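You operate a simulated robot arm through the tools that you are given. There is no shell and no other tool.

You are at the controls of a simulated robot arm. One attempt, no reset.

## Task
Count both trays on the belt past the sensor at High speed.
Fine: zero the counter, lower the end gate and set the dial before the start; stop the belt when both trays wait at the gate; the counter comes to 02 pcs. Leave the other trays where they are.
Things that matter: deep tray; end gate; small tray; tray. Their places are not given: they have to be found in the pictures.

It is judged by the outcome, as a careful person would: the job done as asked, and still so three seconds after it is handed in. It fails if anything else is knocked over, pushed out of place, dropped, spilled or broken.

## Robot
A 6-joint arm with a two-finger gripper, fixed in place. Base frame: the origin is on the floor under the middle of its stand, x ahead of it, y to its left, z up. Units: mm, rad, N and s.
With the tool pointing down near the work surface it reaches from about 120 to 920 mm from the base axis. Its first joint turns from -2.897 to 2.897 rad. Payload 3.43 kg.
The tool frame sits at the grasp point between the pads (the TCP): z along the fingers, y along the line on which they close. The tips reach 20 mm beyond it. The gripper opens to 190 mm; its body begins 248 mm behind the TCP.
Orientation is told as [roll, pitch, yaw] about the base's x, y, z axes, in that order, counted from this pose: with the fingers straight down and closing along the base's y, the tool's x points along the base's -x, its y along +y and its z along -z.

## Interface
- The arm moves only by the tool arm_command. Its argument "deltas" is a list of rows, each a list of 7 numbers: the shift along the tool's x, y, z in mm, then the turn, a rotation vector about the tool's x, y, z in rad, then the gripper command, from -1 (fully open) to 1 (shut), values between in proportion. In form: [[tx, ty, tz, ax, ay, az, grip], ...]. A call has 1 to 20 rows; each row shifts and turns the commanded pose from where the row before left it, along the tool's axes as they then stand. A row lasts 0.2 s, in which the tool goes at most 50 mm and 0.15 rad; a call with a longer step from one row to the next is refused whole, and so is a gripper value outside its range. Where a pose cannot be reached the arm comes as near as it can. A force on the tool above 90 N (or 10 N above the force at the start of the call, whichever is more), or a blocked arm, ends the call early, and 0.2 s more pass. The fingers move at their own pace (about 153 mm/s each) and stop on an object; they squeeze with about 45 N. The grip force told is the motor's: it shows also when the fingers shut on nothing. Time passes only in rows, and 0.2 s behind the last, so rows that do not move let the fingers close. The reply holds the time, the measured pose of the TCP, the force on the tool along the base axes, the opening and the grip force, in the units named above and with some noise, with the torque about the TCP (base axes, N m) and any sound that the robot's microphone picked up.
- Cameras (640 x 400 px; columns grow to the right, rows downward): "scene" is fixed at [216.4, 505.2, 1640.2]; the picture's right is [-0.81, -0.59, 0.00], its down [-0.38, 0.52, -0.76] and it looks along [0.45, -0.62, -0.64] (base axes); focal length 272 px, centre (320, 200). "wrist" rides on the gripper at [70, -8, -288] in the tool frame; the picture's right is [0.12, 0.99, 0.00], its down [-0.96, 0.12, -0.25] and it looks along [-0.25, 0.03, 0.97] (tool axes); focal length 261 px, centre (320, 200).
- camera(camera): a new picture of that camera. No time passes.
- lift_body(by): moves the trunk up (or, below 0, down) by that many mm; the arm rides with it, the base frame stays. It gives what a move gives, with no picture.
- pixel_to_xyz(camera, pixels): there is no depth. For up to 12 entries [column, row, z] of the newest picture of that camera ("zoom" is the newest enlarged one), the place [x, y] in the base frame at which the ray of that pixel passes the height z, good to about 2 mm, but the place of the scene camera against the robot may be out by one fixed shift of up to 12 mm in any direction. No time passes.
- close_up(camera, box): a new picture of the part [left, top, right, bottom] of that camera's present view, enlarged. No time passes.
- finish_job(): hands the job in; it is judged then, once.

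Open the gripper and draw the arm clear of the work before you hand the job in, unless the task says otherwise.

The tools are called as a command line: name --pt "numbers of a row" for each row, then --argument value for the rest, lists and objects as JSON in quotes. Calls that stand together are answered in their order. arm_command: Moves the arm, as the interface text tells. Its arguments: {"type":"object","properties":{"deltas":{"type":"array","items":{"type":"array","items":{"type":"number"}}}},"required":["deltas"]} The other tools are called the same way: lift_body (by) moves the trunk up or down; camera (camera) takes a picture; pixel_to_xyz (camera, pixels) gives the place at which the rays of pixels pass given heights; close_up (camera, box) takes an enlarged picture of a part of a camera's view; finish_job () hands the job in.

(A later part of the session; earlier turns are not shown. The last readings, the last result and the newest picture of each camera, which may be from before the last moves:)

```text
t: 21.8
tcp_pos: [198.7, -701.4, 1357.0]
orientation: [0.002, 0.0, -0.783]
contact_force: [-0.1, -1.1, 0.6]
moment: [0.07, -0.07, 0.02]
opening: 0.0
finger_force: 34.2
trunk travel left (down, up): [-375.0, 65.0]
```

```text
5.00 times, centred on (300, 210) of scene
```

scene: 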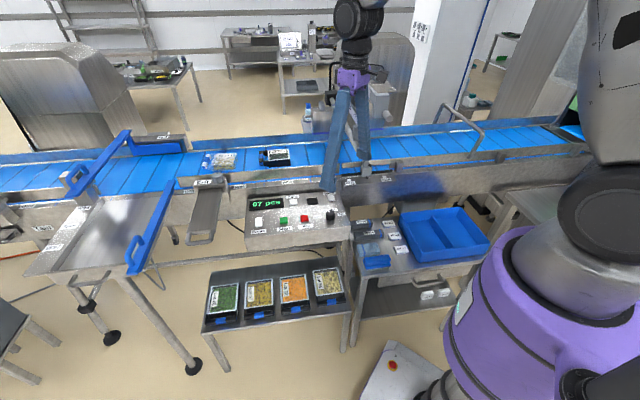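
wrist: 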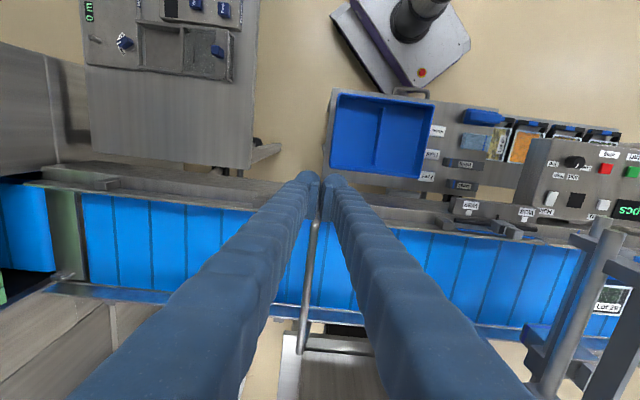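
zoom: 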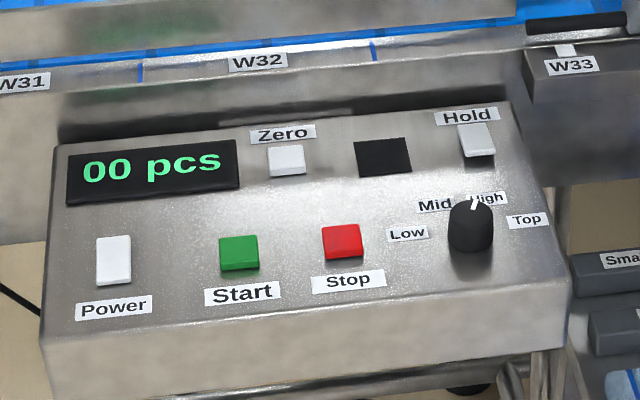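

The display still shows 00. There is a crossbar at the belt's far left end at wrist (65,235) as well as the tube at (310,270), so I zoom in on both.

close_up --camera "wrist" --box '[0, 150, 160, 310]'

close_up --camera "wrist" --box '[250, 170, 400, 370]'

pixel_to_xyz --camera "wrist" --pixels '[[65, 195, 960], [65, 275, 960], [300, 345, 1000], [318, 225, 1100], [325, 180, 985]]'

close_up --camera "scene" --box '[430, 90, 600, 190]'

close_up --camera "wrist" --box '[70, 0, 260, 120]'

```text
2.50 times, centred on (80, 230) of wrist
```

zoom: 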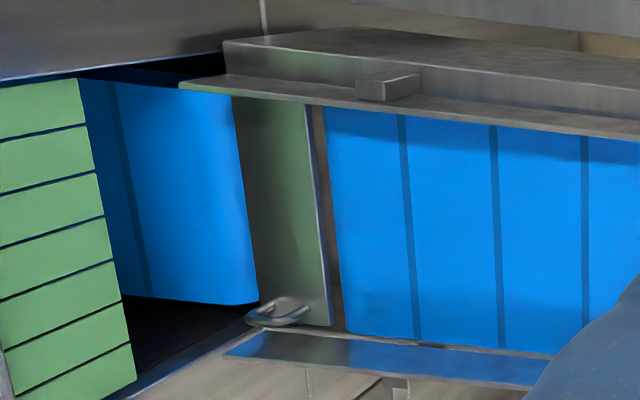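

```text
2.00 times, centred on (325, 270) of wrist
```

zoom: 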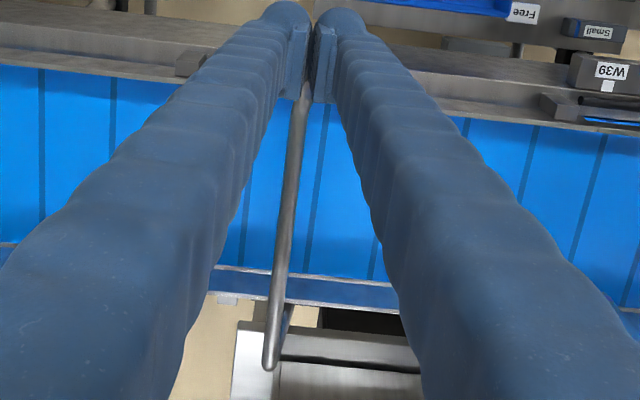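

```text
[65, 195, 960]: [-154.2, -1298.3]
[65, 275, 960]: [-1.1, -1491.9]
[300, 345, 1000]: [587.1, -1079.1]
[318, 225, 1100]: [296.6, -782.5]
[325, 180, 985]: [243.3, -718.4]
```

```text
3.76 times, centred on (515, 140) of scene
```

zoom: 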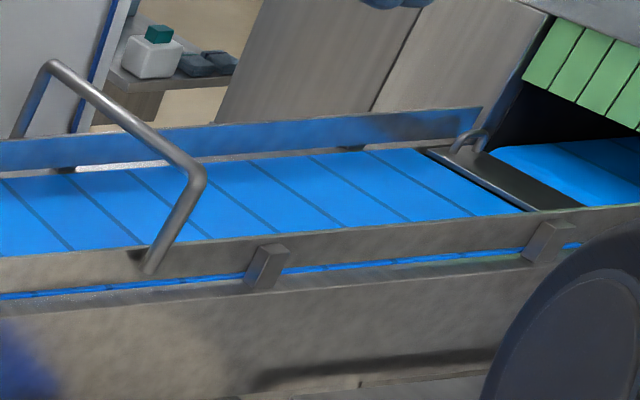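

```text
3.33 times, centred on (165, 60) of wrist
```

zoom: 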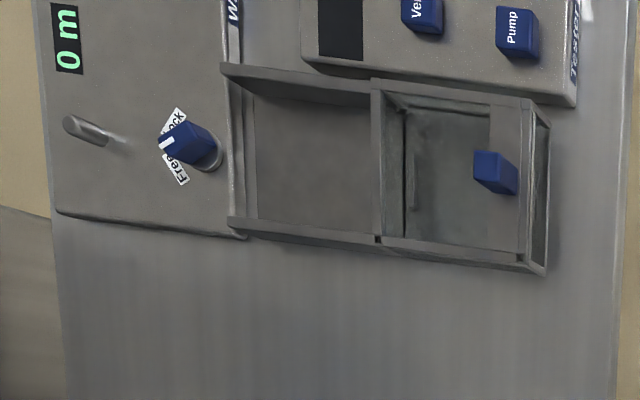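

The end plate is a transfer bridge about 1.4 m away, out of reach, so the hinged U-tube is the end gate. I open the gripper and lower to look at its hinge between the fingers.

arm_command --pt "0 8 40 0 0 0 -1" --pt "0 0 40 0 0 0 -1" --pt "0 0 40 0 0 0 -1" --pt "0 0 10 0 0 0 -1"

camera --camera "wrist"

close_up --camera "wrist" --box '[260, 170, 380, 260]'

close_up --camera "wrist" --box '[230, 250, 390, 400]'

```text
t: 22.8
tcp_pos: [205.9, -696.2, 1228.0]
orientation: [0.001, -0.001, -0.784]
contact_force: [0.0, -0.9, -0.2]
moment: [0.08, 0.01, 0.02]
opening: 190.1
finger_force: 0.0
trunk travel left (down, up): [-375.0, 65.0]
```

```text
taken
```

wrist: 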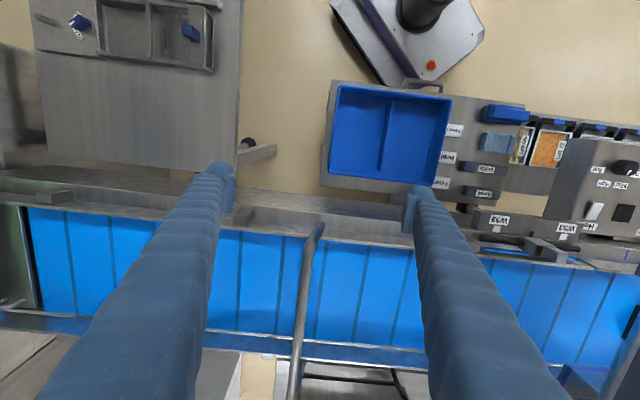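

```text
4.44 times, centred on (320, 215) of wrist
```

zoom: 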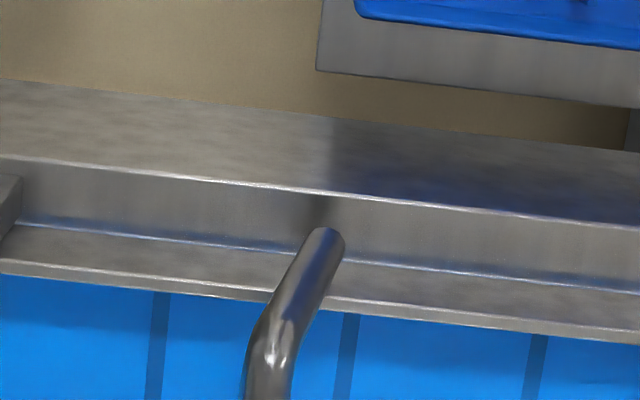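

```text
2.67 times, centred on (310, 325) of wrist
```

zoom: 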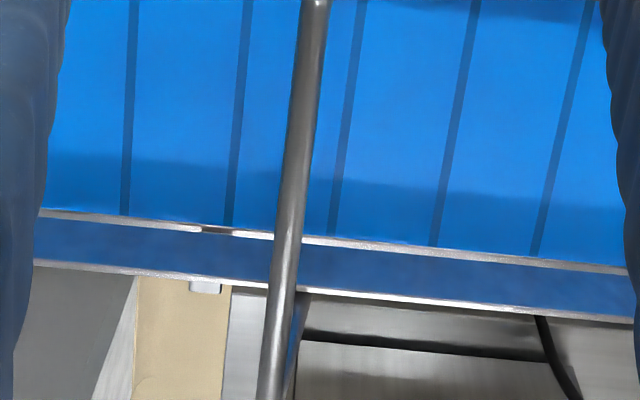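

The near leg foots on the inside of the near rail (zoom (328,235)) and leans slightly downstream up to the corner (zoom (270,360)). I compute the tube's coordinates from this view.

pixel_to_xyz --camera "wrist" --pixels '[[308.7, 251, 1120], [308.7, 251, 1100], [308.7, 251, 1080], [306.5, 275, 1100], [299, 340, 1100], [321.8, 223, 985], [321.8, 223, 1000], [292, 385, 1100], [275.5, 334.4, 950], [275.5, 334.4, 930]]'

close_up --camera "wrist" --box '[290, 200, 340, 300]'

```text
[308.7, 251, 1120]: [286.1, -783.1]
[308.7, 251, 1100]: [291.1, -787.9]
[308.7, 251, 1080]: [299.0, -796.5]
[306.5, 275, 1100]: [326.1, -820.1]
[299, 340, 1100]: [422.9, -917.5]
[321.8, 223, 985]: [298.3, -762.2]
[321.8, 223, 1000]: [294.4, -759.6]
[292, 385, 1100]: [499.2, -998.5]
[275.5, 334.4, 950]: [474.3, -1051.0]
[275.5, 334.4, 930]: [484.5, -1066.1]
```

```text
4.00 times, centred on (315, 250) of wrist
```

zoom: 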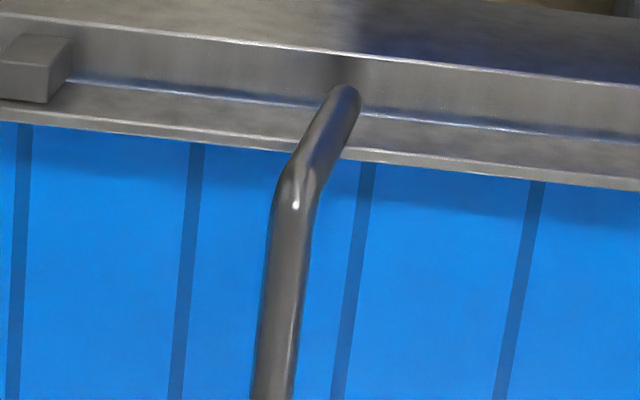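

The tube runs exactly along the cross-belt axis at u≈-350.5 (u=(x+y)/√2), height ≈1110-1125, with its foot at u≈-328. I move above a grip point about 50 mm past the corner, gripper open 100 mm, still above the tube.

arm_command --pt "-44.3 -1 10 0 0 0 0" --pt "-44.3 -1 10 0 0 0 0" --pt "-44.3 -1 10 0 0 0 0" --pt "-44.3 -1 10 0 0 0 0" --pt "0 0 0 0 0 0 0"

camera --camera "wrist"

close_up --camera "scene" --box '[400, 60, 560, 180]'

```text
t: 24.0
tcp_pos: [328.8, -823.6, 1190.7]
orientation: [-0.001, -0.001, -0.786]
contact_force: [0.2, 0.6, 0.2]
moment: [-0.04, -0.05, -0.04]
opening: 95.1
finger_force: 0.0
trunk travel left (down, up): [-375.0, 65.0]
```

```text
taken
```

wrist: 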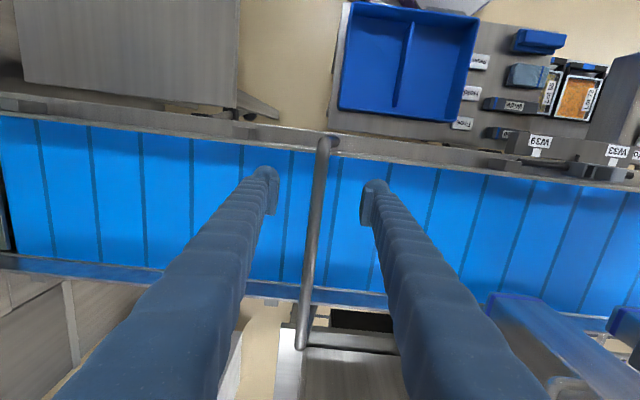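

```text
3.33 times, centred on (480, 120) of scene
```

zoom: 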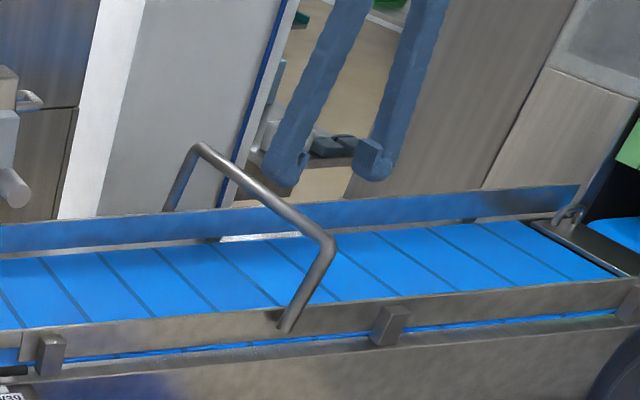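

The tube sits centred between the fingers at wrist (316,190), and triangulation puts its centre at z≈1113. I descend to TCP z≈1119 to straddle it.

arm_command --pt "0 0 24 0 0 0 0" --pt "0 0 24 0 0 0 0" --pt "0 0 14 0 0 0 0" --pt "0 0 8 0 0 0 0"

close_up --camera "wrist" --box '[240, 120, 400, 220]'

close_up --camera "scene" --box '[420, 80, 520, 180]'

```text
t: 25.0
tcp_pos: [329.0, -824.2, 1119.9]
orientation: [-0.001, 0.0, -0.783]
contact_force: [-0.6, 0.4, 0.0]
moment: [0.03, -0.01, -0.02]
opening: 95.1
finger_force: 0.1
trunk travel left (down, up): [-375.0, 65.0]
```

```text
4.00 times, centred on (320, 170) of wrist
```

zoom: 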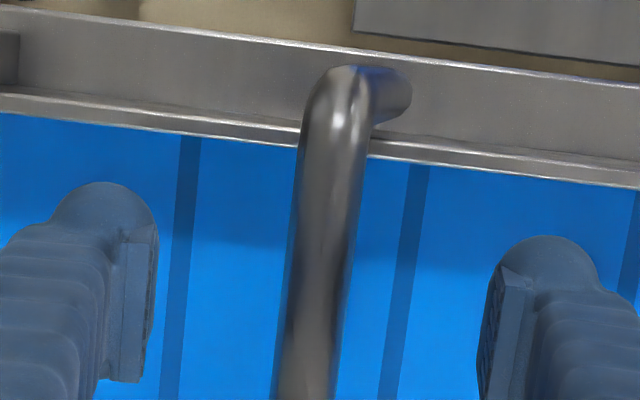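

```text
4.00 times, centred on (470, 130) of scene
```

zoom: 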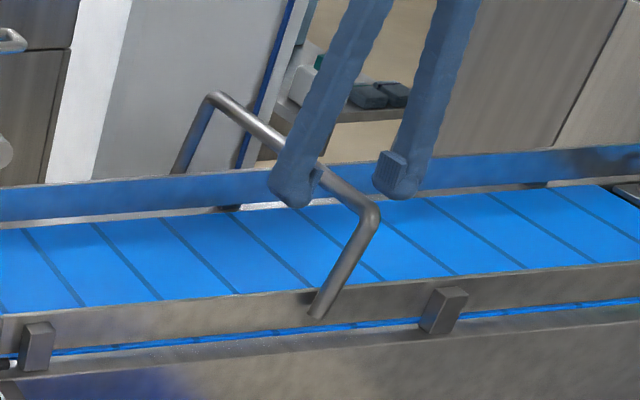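

The tube is between the pads at the TCP row (zoom x≈325). I close the gripper on it.

arm_command --pt "0 0 0 0 0 0 0.6" --pt "0 0 0 0 0 0 1" --pt "0 0 0 0 0 0 1"

close_up --camera "wrist" --box '[240, 120, 400, 220]'

```text
t: 25.8
tcp_pos: [328.6, -823.5, 1119.0]
orientation: [-0.001, 0.0, -0.785]
contact_force: [0.0, 0.3, 0.0]
moment: [-0.03, 0.01, -1.06]
opening: 18.5
finger_force: 44.9
trunk travel left (down, up): [-375.0, 65.0]
```

```text
4.00 times, centred on (320, 170) of wrist
```

zoom: 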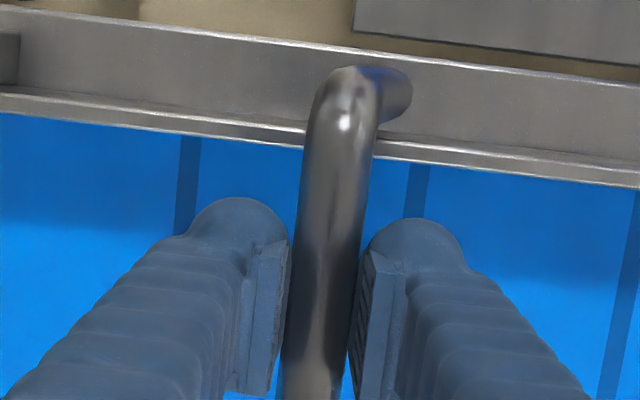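

The tube is held (18.5 mm, 45 N). I test the hinge by moving 10 mm upstream (+u = tool +y), watching the force.

arm_command --pt "0 3 -0.4 0 0 0 1" --pt "0 3 -0.4 0 0 0 1" --pt "0 4 -0.4 0 0 0 1"

close_up --camera "scene" --box '[420, 80, 520, 180]'

```text
t: 26.6
tcp_pos: [335.6, -817.4, 1119.7]
orientation: [0.0, 0.0, -0.784]
contact_force: [-4.3, -2.8, 9.1]
moment: [-0.22, 0.1, -1.05]
opening: 18.4
finger_force: 45.4
trunk travel left (down, up): [-375.0, 65.0]
```

```text
4.00 times, centred on (470, 130) of scene
```

zoom: 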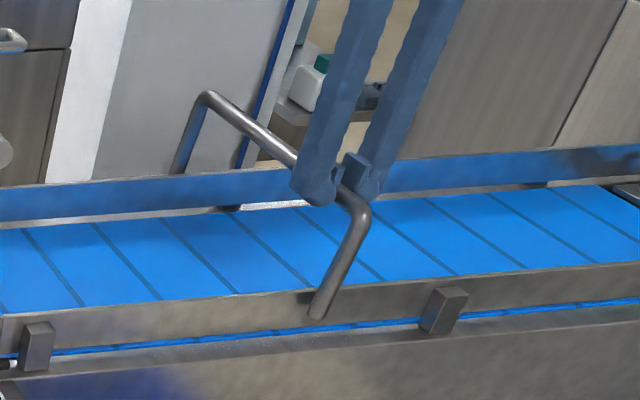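

It swings freely upstream with only about 5 N (the far corner moved too). I continue 24 mm in small steps and watch the forces.

arm_command --pt "0 6 -1 0 0 0 1" --pt "0 6 -0.5 0 0 0 1" --pt "0 6 0 0 0 0 1" --pt "0 6 0 0 0 0 1"

```text
t: 27.6
tcp_pos: [352.6, -799.3, 1121.2]
orientation: [-0.002, 0.001, -0.785]
contact_force: [1.0, -2.7, 12.6]
moment: [-0.43, -0.14, -1.05]
opening: 18.3
finger_force: 45.1
trunk travel left (down, up): [-375.0, 65.0]
```

Past vertical now (u≈-316) with Fz 12.6 N upward. I continue on the arc and begin to descend slightly.

arm_command --pt "0 6 0 0 0 0 1" --pt "0 6 0 0 0 0 1" --pt "0 6 0.7 0 0 0 1" --pt "0 6 1 0 0 0 1"

```text
t: 28.6
tcp_pos: [369.4, -782.9, 1119.7]
orientation: [0.002, 0.002, -0.786]
contact_force: [4.5, -5.5, 1.9]
moment: [-0.4, -0.27, -1.01]
opening: 17.7
finger_force: 44.9
trunk travel left (down, up): [-375.0, 65.0]
```

Fz has dropped to about 2 N at u≈-292. I continue the arc: 24 mm upstream with about 7 mm drop.

arm_command --pt "0 6 1.3 0 0 0 1" --pt "0 6 1.6 0 0 0 1" --pt "0 6 1.9 0 0 0 1" --pt "0 6 2.2 0 0 0 1"

close_up --camera "scene" --box '[400, 80, 520, 180]'

camera --camera "wrist"

```text
t: 29.6
tcp_pos: [389.2, -761.5, 1116.8]
orientation: [-0.001, -0.004, -0.784]
contact_force: [19.5, 18.8, 42.5]
moment: [1.04, 0.18, -0.04]
opening: 6.1
finger_force: 34.4
trunk travel left (down, up): [-375.0, 65.0]
```

```text
4.00 times, centred on (460, 130) of scene
```

zoom: 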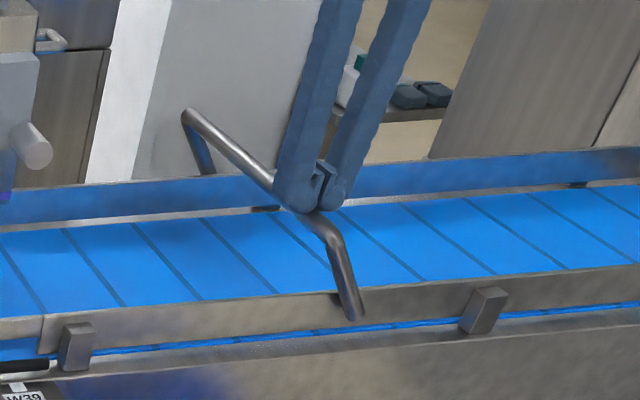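

```text
taken
```

wrist: 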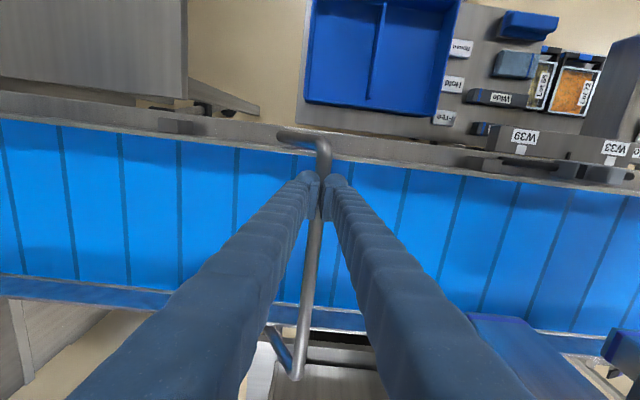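

The fingers slid off the top of the tube (opening 6 mm, Fz 42 N), so the arc radius is smaller (≈130 mm). I lift a few mm, reopen to about 50 mm to straddle the tube again, and check whether the gate holds.

arm_command --pt "0 0 -4 0 0 0 1" --pt "0 0 0 0 0 0 0.45" --pt "0 0 0 0 0 0 0.45"

close_up --camera "wrist" --box '[240, 120, 400, 220]'

close_up --camera "scene" --box '[400, 80, 520, 180]'

```text
t: 30.4
tcp_pos: [385.9, -765.5, 1114.1]
orientation: [-0.001, 0.002, -0.783]
contact_force: [0.1, 0.0, -0.2]
moment: [0.05, -0.01, 0.01]
opening: 52.1
finger_force: 0.1
trunk travel left (down, up): [-375.0, 65.0]
```

```text
4.00 times, centred on (320, 170) of wrist
```

zoom: 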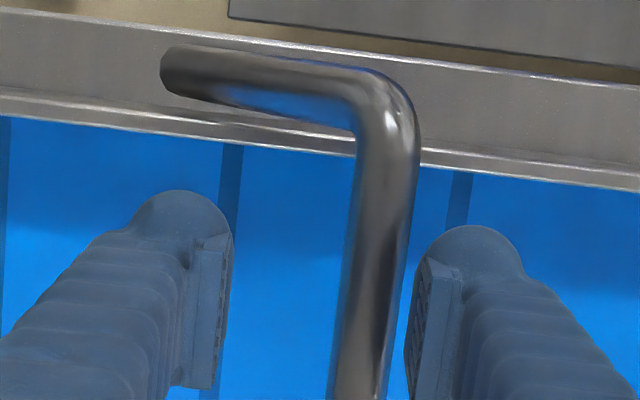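

```text
4.00 times, centred on (460, 130) of scene
```

zoom: 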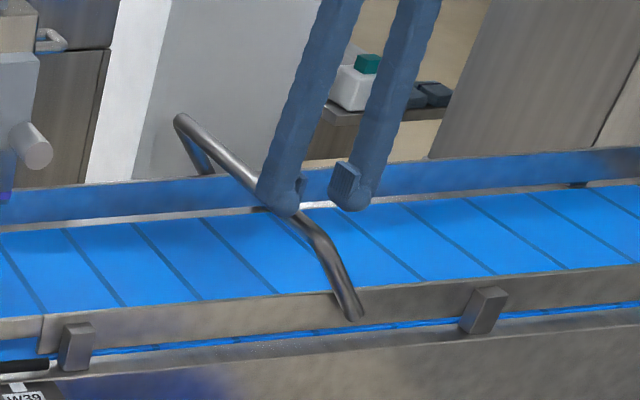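

The gate holds its angle, and the tube is now about 17 mm upstream of the TCP (zoom x≈375). I shift +u 17 mm, descend 20 mm and look again.

arm_command --pt "0 17 0 0 0 0 0.45" --pt "0 0 10 0 0 0 0.45" --pt "0 0 8 0 0 0 0.45"

close_up --camera "wrist" --box '[240, 120, 400, 220]'

close_up --camera "scene" --box '[400, 80, 520, 180]'

```text
t: 31.2
tcp_pos: [398.2, -754.7, 1097.8]
orientation: [-0.001, 0.0, -0.783]
contact_force: [-0.3, -0.3, 0.7]
moment: [0.02, 0.02, 0.02]
opening: 52.4
finger_force: 0.0
trunk travel left (down, up): [-375.0, 65.0]
```

```text
4.00 times, centred on (320, 170) of wrist
```

zoom: 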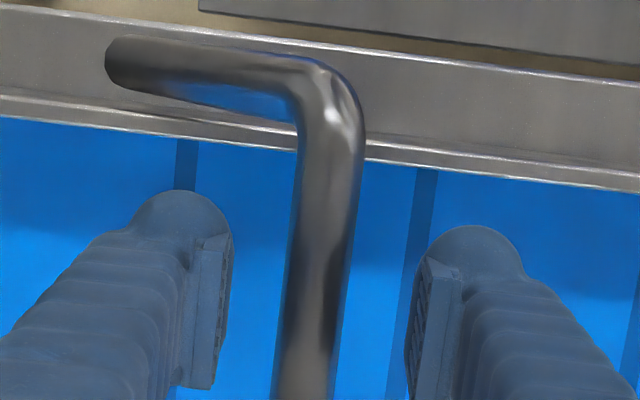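

```text
4.00 times, centred on (460, 130) of scene
```

zoom: 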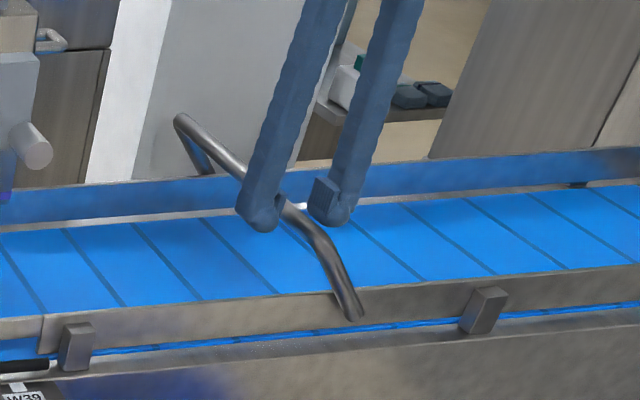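

The gate's hinge friction holds it in place, with the tube centred (zoom x≈325) but still below the pads (estimated z≈1072). I descend 20 mm more and re-grip.

arm_command --pt "0 1 8 0 0 0 0.45" --pt "0 0 7 0 0 0 0.45" --pt "0 0 5 0 0 0 0.45"

close_up --camera "wrist" --box '[240, 120, 400, 220]'

close_up --camera "scene" --box '[400, 80, 520, 180]'

```text
t: 32.0
tcp_pos: [398.9, -752.9, 1079.4]
orientation: [0.0, 0.0, -0.785]
contact_force: [-0.4, 1.6, 0.8]
moment: [-0.02, 0.04, -0.02]
opening: 52.0
finger_force: 0.1
trunk travel left (down, up): [-375.0, 65.0]
```

```text
4.00 times, centred on (320, 170) of wrist
```

zoom: 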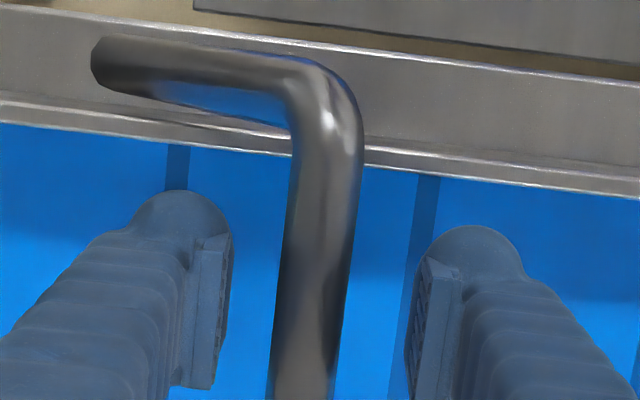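

```text
4.00 times, centred on (460, 130) of scene
```

zoom: 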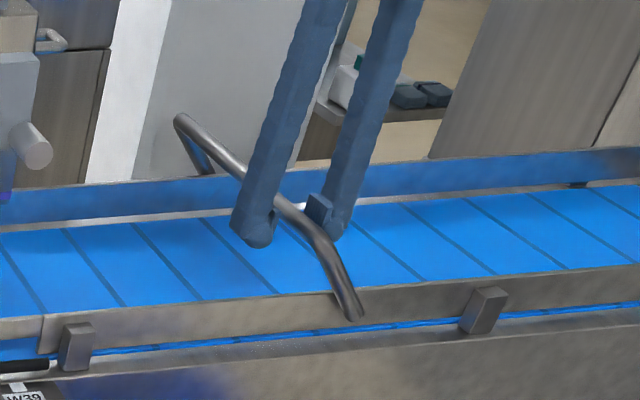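

The tube is between the pads near the tips in the scene view. I close the gripper and check the opening.

arm_command --pt "0 0 0 0 0 0 0.8" --pt "0 0 0 0 0 0 1"

close_up --camera "scene" --box '[430, 100, 490, 160]'

```text
t: 32.6
tcp_pos: [399.4, -753.7, 1077.9]
orientation: [-0.002, 0.001, -0.784]
contact_force: [-2.8, -1.4, -3.0]
moment: [-0.21, -0.14, -0.26]
opening: 15.2
finger_force: 45.3
trunk travel left (down, up): [-375.0, 65.0]
```

```text
6.67 times, centred on (460, 130) of scene
```

zoom: 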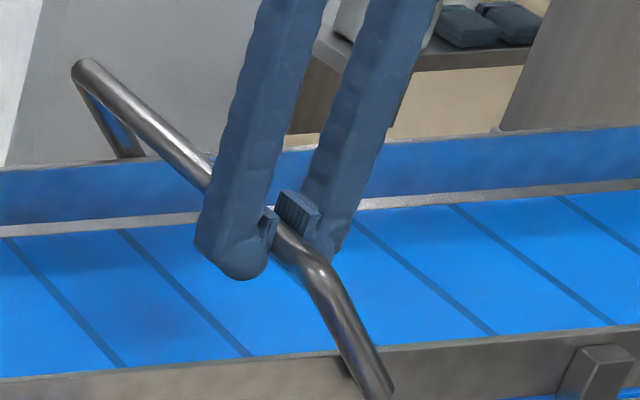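

Opening is 15 mm with 45 N, so the tube is held again. I move along the tangent of the arc (down and upstream) in small steps and read the forces.

arm_command --pt "0 2.5 1.7 0 0 0 1" --pt "0 2.5 1.7 0 0 0 1" --pt "0 2.5 2 0 0 0 1"

close_up --camera "wrist" --box '[240, 120, 400, 220]'

close_up --camera "scene" --box '[430, 100, 490, 160]'

```text
t: 33.4
tcp_pos: [402.9, -748.2, 1072.5]
orientation: [0.001, 0.001, -0.786]
contact_force: [-6.8, -5.5, -4.6]
moment: [-0.44, -0.1, -0.28]
opening: 15.6
finger_force: 45.0
trunk travel left (down, up): [-375.0, 65.0]
```

```text
4.00 times, centred on (320, 170) of wrist
```

zoom: 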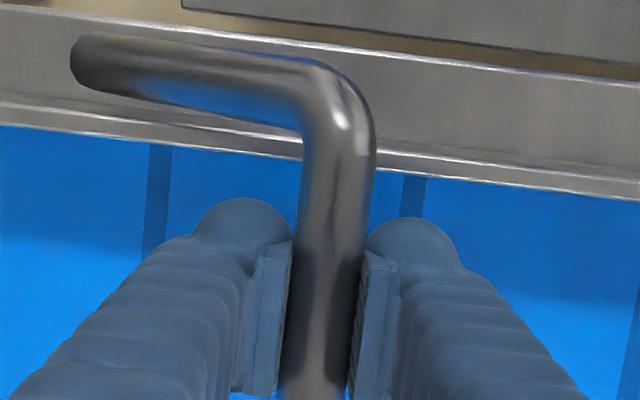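

```text
6.67 times, centred on (460, 130) of scene
```

zoom: 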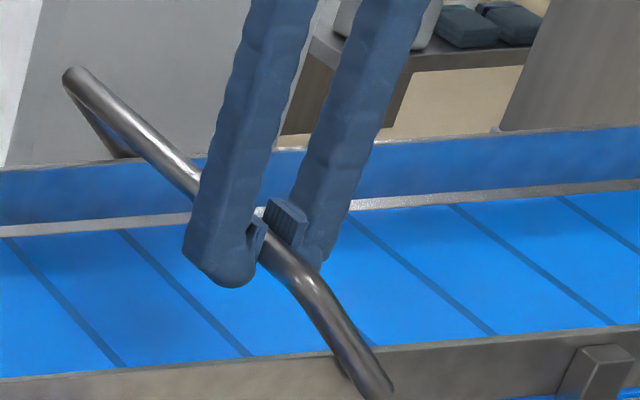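

I take tighter close-ups of the gripped tube and the hinge foot to pin down the heights.

close_up --camera "wrist" --box '[290, 160, 354, 200]'

close_up --camera "wrist" --box '[250, 115, 350, 178]'

close_up --camera "scene" --box '[460, 130, 500, 165]'

```text
10.00 times, centred on (322, 180) of wrist
```

zoom: 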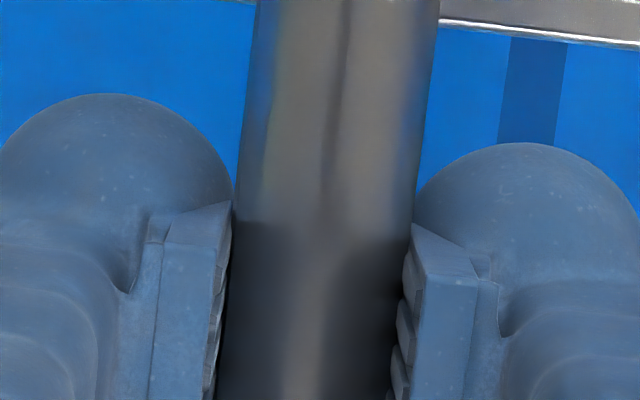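

```text
6.35 times, centred on (300, 146) of wrist
```

zoom: 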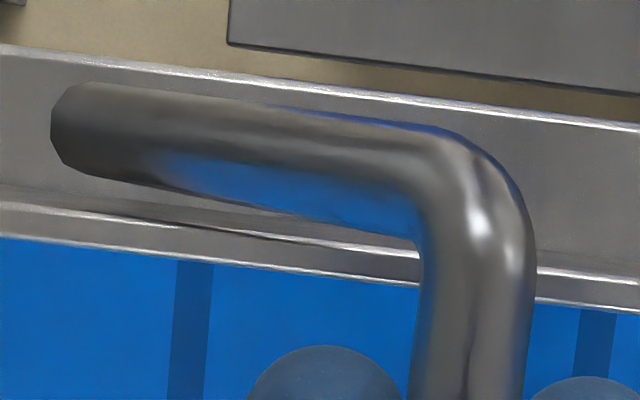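

```text
11.43 times, centred on (480, 148) of scene
```

zoom: 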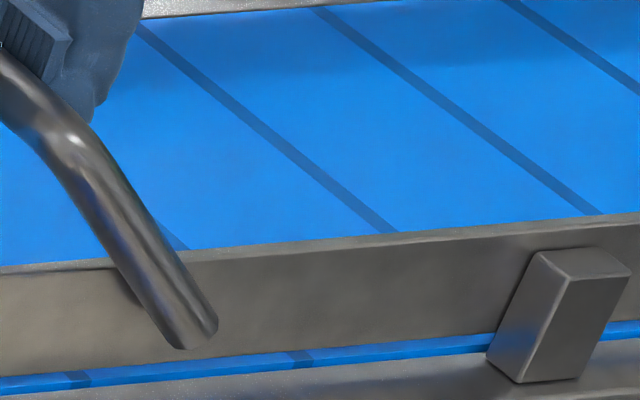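

The leg narrows toward the foot, so the hinge is about 110 mm below the tube, radius ≈139 mm, and the tube sits ≈15 mm above the TCP now. I re-grip with the fingers 18 mm higher so the tips stay clear of the belt later.

arm_command --pt "0 0 0 0 0 0 0.6" --pt "0 0 -10 0 0 0 0.6" --pt "0 0 -9 0 0 0 0.6" --pt "0 0 0 0 0 0 1" --pt "0 0 0 0 0 0 1"

close_up --camera "wrist" --box '[240, 120, 400, 220]'

close_up --camera "scene" --box '[430, 100, 490, 160]'

```text
t: 34.6
tcp_pos: [402.8, -749.5, 1088.9]
orientation: [-0.001, 0.003, -0.784]
contact_force: [-1.0, -1.5, -0.8]
moment: [0.26, -0.08, 0.01]
opening: 0.0
finger_force: 34.1
trunk travel left (down, up): [-375.0, 65.0]
```

```text
4.00 times, centred on (320, 170) of wrist
```

zoom: 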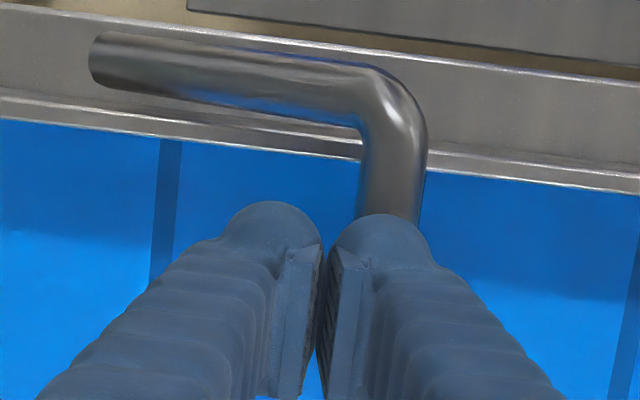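

```text
6.67 times, centred on (460, 130) of scene
```

zoom: 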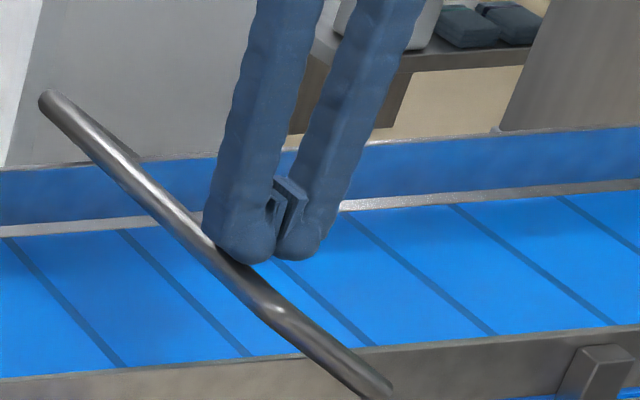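

The tube had been at the fingertips and swung on to about 48° by itself; it now rests below the closed tips. From here I will simply push it down from above: raise 20 mm, shift upstream over the tube, then look.

arm_command --pt "0 0 -22 0 0 0 1" --pt "0 25 0 0 0 0 1" --pt "0 0 0 0 0 0 1"

camera --camera "wrist"

close_up --camera "scene" --box '[420, 90, 500, 170]'

```text
t: 35.4
tcp_pos: [422.8, -729.8, 1113.4]
orientation: [0.0, -0.001, -0.785]
contact_force: [-0.1, -0.7, -0.1]
moment: [0.01, -0.03, -0.01]
opening: 0.0
finger_force: 34.4
trunk travel left (down, up): [-375.0, 65.0]
```

```text
taken
```

wrist: 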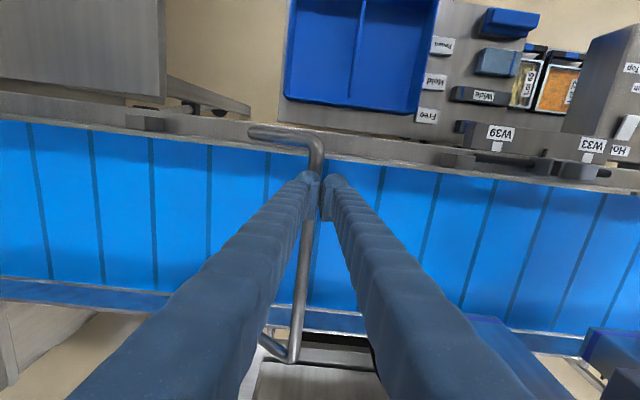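

```text
5.00 times, centred on (460, 130) of scene
```

zoom: 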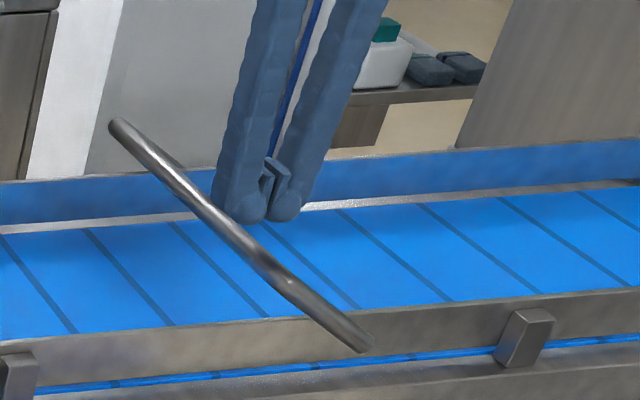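

The gate holds at about 45°, with the tube at u≈-230. I shift back 10 mm over it and push down-and-upstream following the arc, in small steps.

arm_command --pt "0 -10 0 0 0 0 1" --pt "0 0 5 0 0 0 1" --pt "0 0 4 0 0 0 1" --pt "0 2.7 3 0 0 0 1" --pt "0 2.7 3 0 0 0 1"

close_up --camera "scene" --box '[420, 90, 500, 170]'

```text
t: 36.6
tcp_pos: [419.2, -733.6, 1099.3]
orientation: [-0.001, 0.0, -0.785]
contact_force: [0.2, 0.5, 0.0]
moment: [-0.02, 0.02, -0.01]
opening: 0.1
finger_force: 34.3
trunk travel left (down, up): [-375.0, 65.0]
```

```text
5.00 times, centred on (460, 130) of scene
```

zoom: 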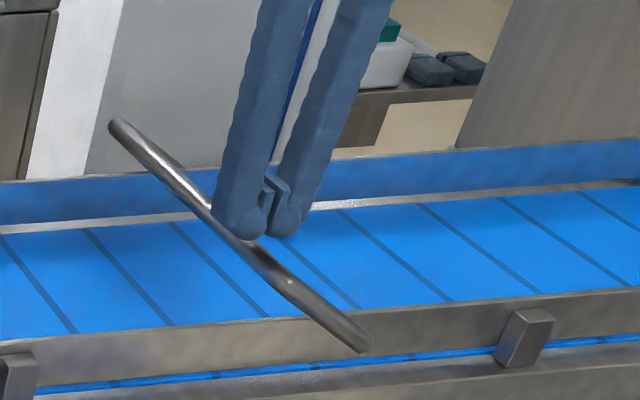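

No contact yet at tip height 1079, so I continue straight down in 4 mm steps.

arm_command --pt "0 0 4 0 0 0 1" --pt "0 0 4 0 0 0 1" --pt "0 1 3 0 0 0 1"

close_up --camera "scene" --box '[420, 90, 500, 170]'

```text
t: 37.4
tcp_pos: [419.5, -732.2, 1088.1]
orientation: [-0.001, 0.0, -0.782]
contact_force: [-0.6, 0.4, -0.1]
moment: [0.01, 0.02, 0.0]
opening: 0.0
finger_force: 34.4
trunk travel left (down, up): [-375.0, 65.0]
```

```text
5.00 times, centred on (460, 130) of scene
```

zoom: 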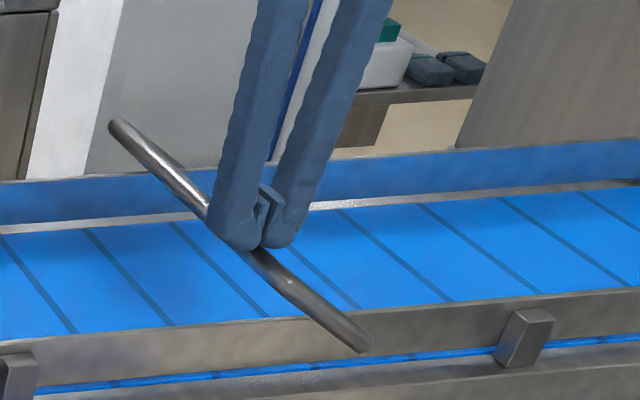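

Still no contact with the tips at 1068. I continue down.

arm_command --pt "0 0 4 0 0 0 1" --pt "0 0 4 0 0 0 1" --pt "0 0 4 0 0 0 1"

close_up --camera "scene" --box '[420, 90, 500, 170]'

camera --camera "wrist"

```text
t: 38.2
tcp_pos: [419.2, -732.8, 1077.0]
orientation: [0.0, 0.001, -0.784]
contact_force: [0.5, -0.3, 0.4]
moment: [0.02, 0.05, -0.03]
opening: 0.0
finger_force: 34.1
trunk travel left (down, up): [-375.0, 65.0]
```

```text
5.00 times, centred on (460, 130) of scene
```

zoom: 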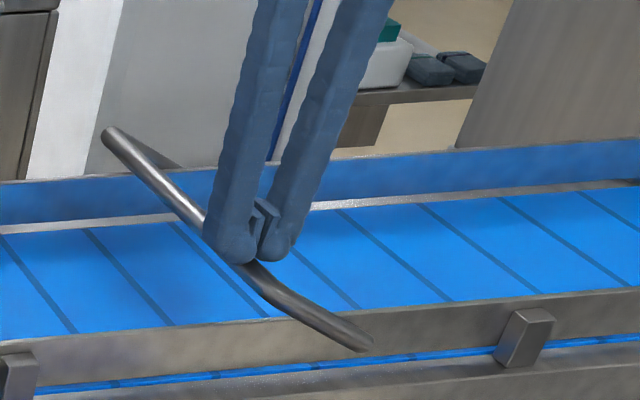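

```text
taken
```

wrist: 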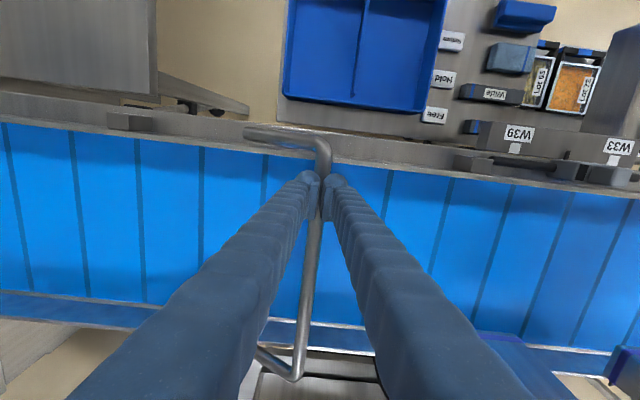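

The gate is now moving with almost no force (the far corner went from (118,122) to (108,130)). I continue pushing down with a slight upstream shift.

arm_command --pt "0 2.5 4 0 0 0 1" --pt "0 2.5 4 0 0 0 1" --pt "0 2 4 0 0 0 1" --pt "0 2 4 0 0 0 1"

close_up --camera "scene" --box '[420, 90, 500, 170]'

camera --camera "wrist"

```text
t: 39.2
tcp_pos: [425.7, -727.2, 1060.6]
orientation: [-0.001, 0.0, -0.784]
contact_force: [0.1, -0.5, -1.0]
moment: [0.01, 0.0, 0.01]
opening: 0.0
finger_force: 34.2
trunk travel left (down, up): [-375.0, 65.0]
```

```text
5.00 times, centred on (460, 130) of scene
```

zoom: 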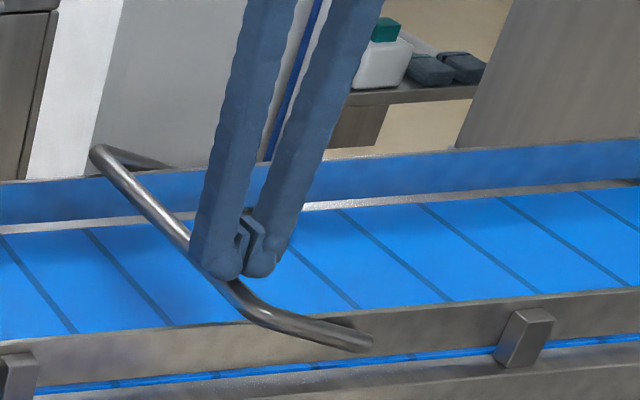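

```text
taken
```

wrist: 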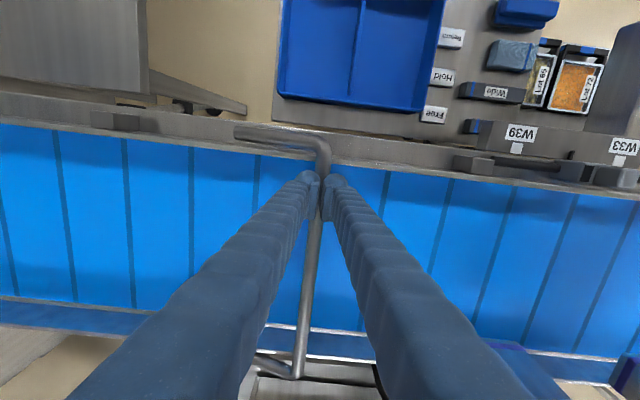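

The gate is at about 64° and still moves easily. I continue down until it reaches its stop.

arm_command --pt "0 2 4 0 0 0 1" --pt "0 2 4 0 0 0 1" --pt "0 1.5 4 0 0 0 1" --pt "0 1.5 4 0 0 0 1"

close_up --camera "scene" --box '[420, 90, 500, 170]'

camera --camera "wrist"

```text
t: 40.2
tcp_pos: [430.9, -721.3, 1042.7]
orientation: [-0.001, 0.002, -0.782]
contact_force: [0.5, 0.7, 0.7]
moment: [0.0, -0.03, 0.02]
opening: 0.1
finger_force: 34.6
trunk travel left (down, up): [-375.0, 65.0]
```

```text
5.00 times, centred on (460, 130) of scene
```

zoom: 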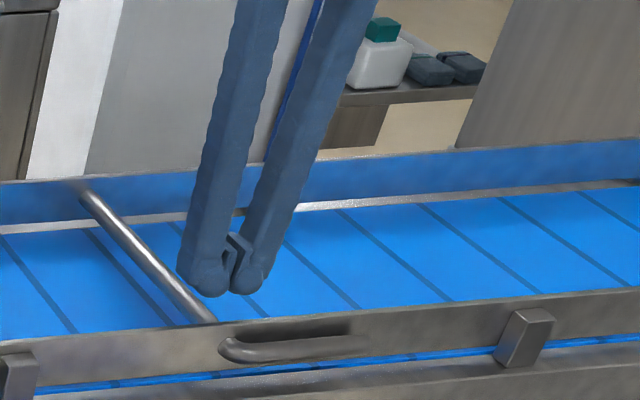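

```text
taken
```

wrist: 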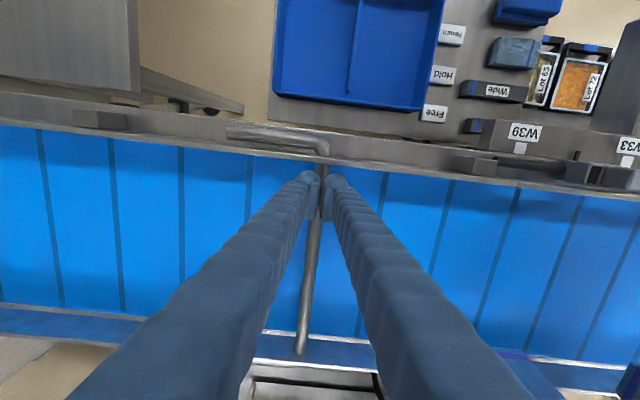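

The gate has dropped: the crossbar now lies low across the belt (scene zoom (90,195)-(235,350)), with the leg horizontal. I press gently from above to make sure it is fully at its stop.

arm_command --pt "0 0 4 0 0 0 1" --pt "0 0 4 0 0 0 1" --pt "0 0 4 0 0 0 1" --pt "0 0 4 0 0 0 1"

close_up --camera "wrist" --box '[220, 110, 420, 230]'

close_up --camera "scene" --box '[420, 90, 500, 170]'

```text
t: 41.2
tcp_pos: [431.9, -723.0, 1027.7]
orientation: [-0.001, 0.0, -0.783]
contact_force: [0.1, 0.2, 0.1]
moment: [0.01, -0.02, 0.01]
opening: 0.1
finger_force: 34.3
trunk travel left (down, up): [-375.0, 65.0]
```

```text
3.20 times, centred on (320, 170) of wrist
```

zoom: 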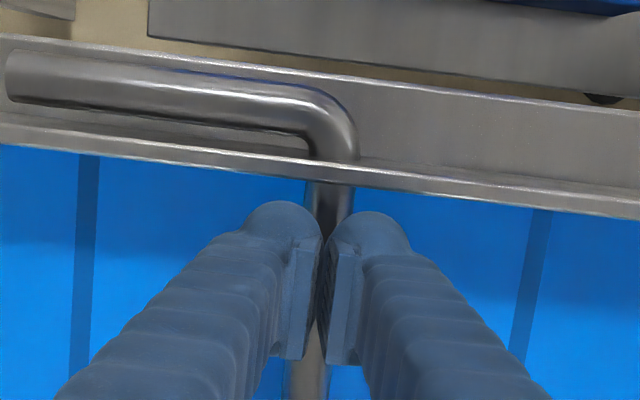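

```text
5.00 times, centred on (460, 130) of scene
```

zoom: 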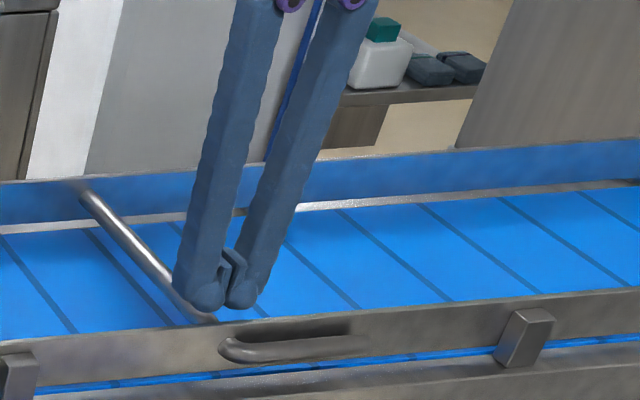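

No contact yet at tip height 1008, and the leg's two ends show equal width, so it lies horizontal. I descend a little more to confirm the stop by touch.

arm_command --pt "0 0 4 0 0 0 1" --pt "0 0 4 0 0 0 1" --pt "0 0 3 0 0 0 1" --pt "0 0 3 0 0 0 1"

close_up --camera "scene" --box '[420, 90, 500, 170]'

```text
t: 42.2
tcp_pos: [430.1, -721.6, 1012.2]
orientation: [0.001, 0.001, -0.784]
contact_force: [-0.1, -0.6, -0.1]
moment: [-0.01, -0.02, -0.02]
opening: 0.0
finger_force: 34.1
trunk travel left (down, up): [-375.0, 65.0]
```

```text
5.00 times, centred on (460, 130) of scene
```

zoom: 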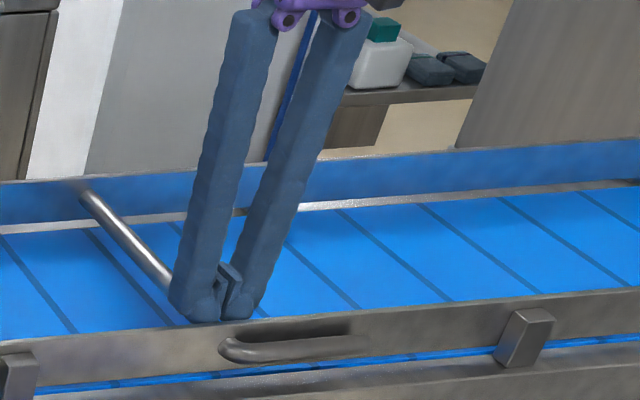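

Still free at tip height 992, so I go down three more small steps.

arm_command --pt "0 0 3 0 0 0 1" --pt "0 0 3 0 0 0 1" --pt "0 0 2 0 0 0 1"

close_up --camera "wrist" --box '[220, 110, 420, 230]'

```text
t: 43.0
tcp_pos: [431.0, -720.4, 1012.6]
orientation: [-0.002, -0.009, -0.784]
contact_force: [3.2, 4.1, 62.5]
moment: [0.79, 0.52, 0.0]
opening: 6.1
finger_force: 34.3
trunk travel left (down, up): [-375.0, 65.0]
```

```text
3.20 times, centred on (320, 170) of wrist
```

zoom: 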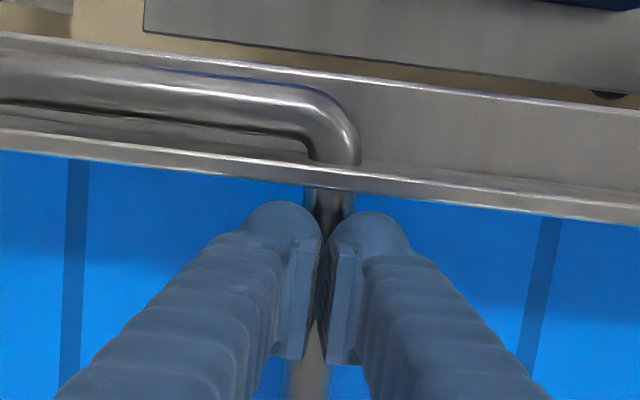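

The crossbar is firmly on its stop (62 N reaction at tip height 992). I lift off gently and check the gate stays down.

arm_command --pt "0 0 -10 0 0 0 1" --pt "0 0 -25 0 0 0 1" --pt "0 0 -40 0 0 0 1" --pt "0 0 -40 0 0 0 1"

close_up --camera "scene" --box '[400, 90, 500, 170]'

camera --camera "wrist"

```text
t: 44.0
tcp_pos: [431.5, -720.1, 1122.7]
orientation: [0.001, 0.002, -0.784]
contact_force: [-0.1, -0.3, 1.3]
moment: [-0.03, -0.04, -0.04]
opening: 0.0
finger_force: 34.0
trunk travel left (down, up): [-375.0, 65.0]
```

```text
5.00 times, centred on (450, 130) of scene
```

zoom: 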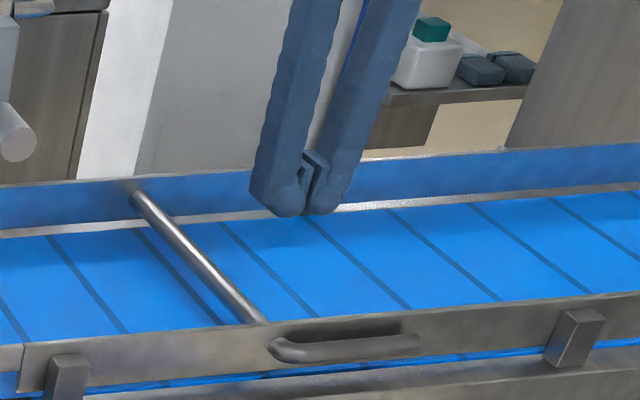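

```text
taken
```

wrist: 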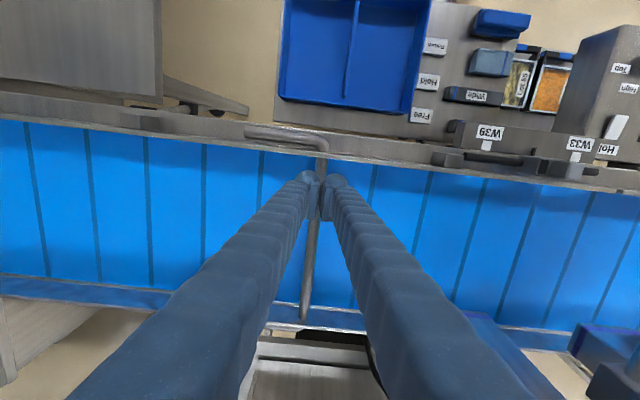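

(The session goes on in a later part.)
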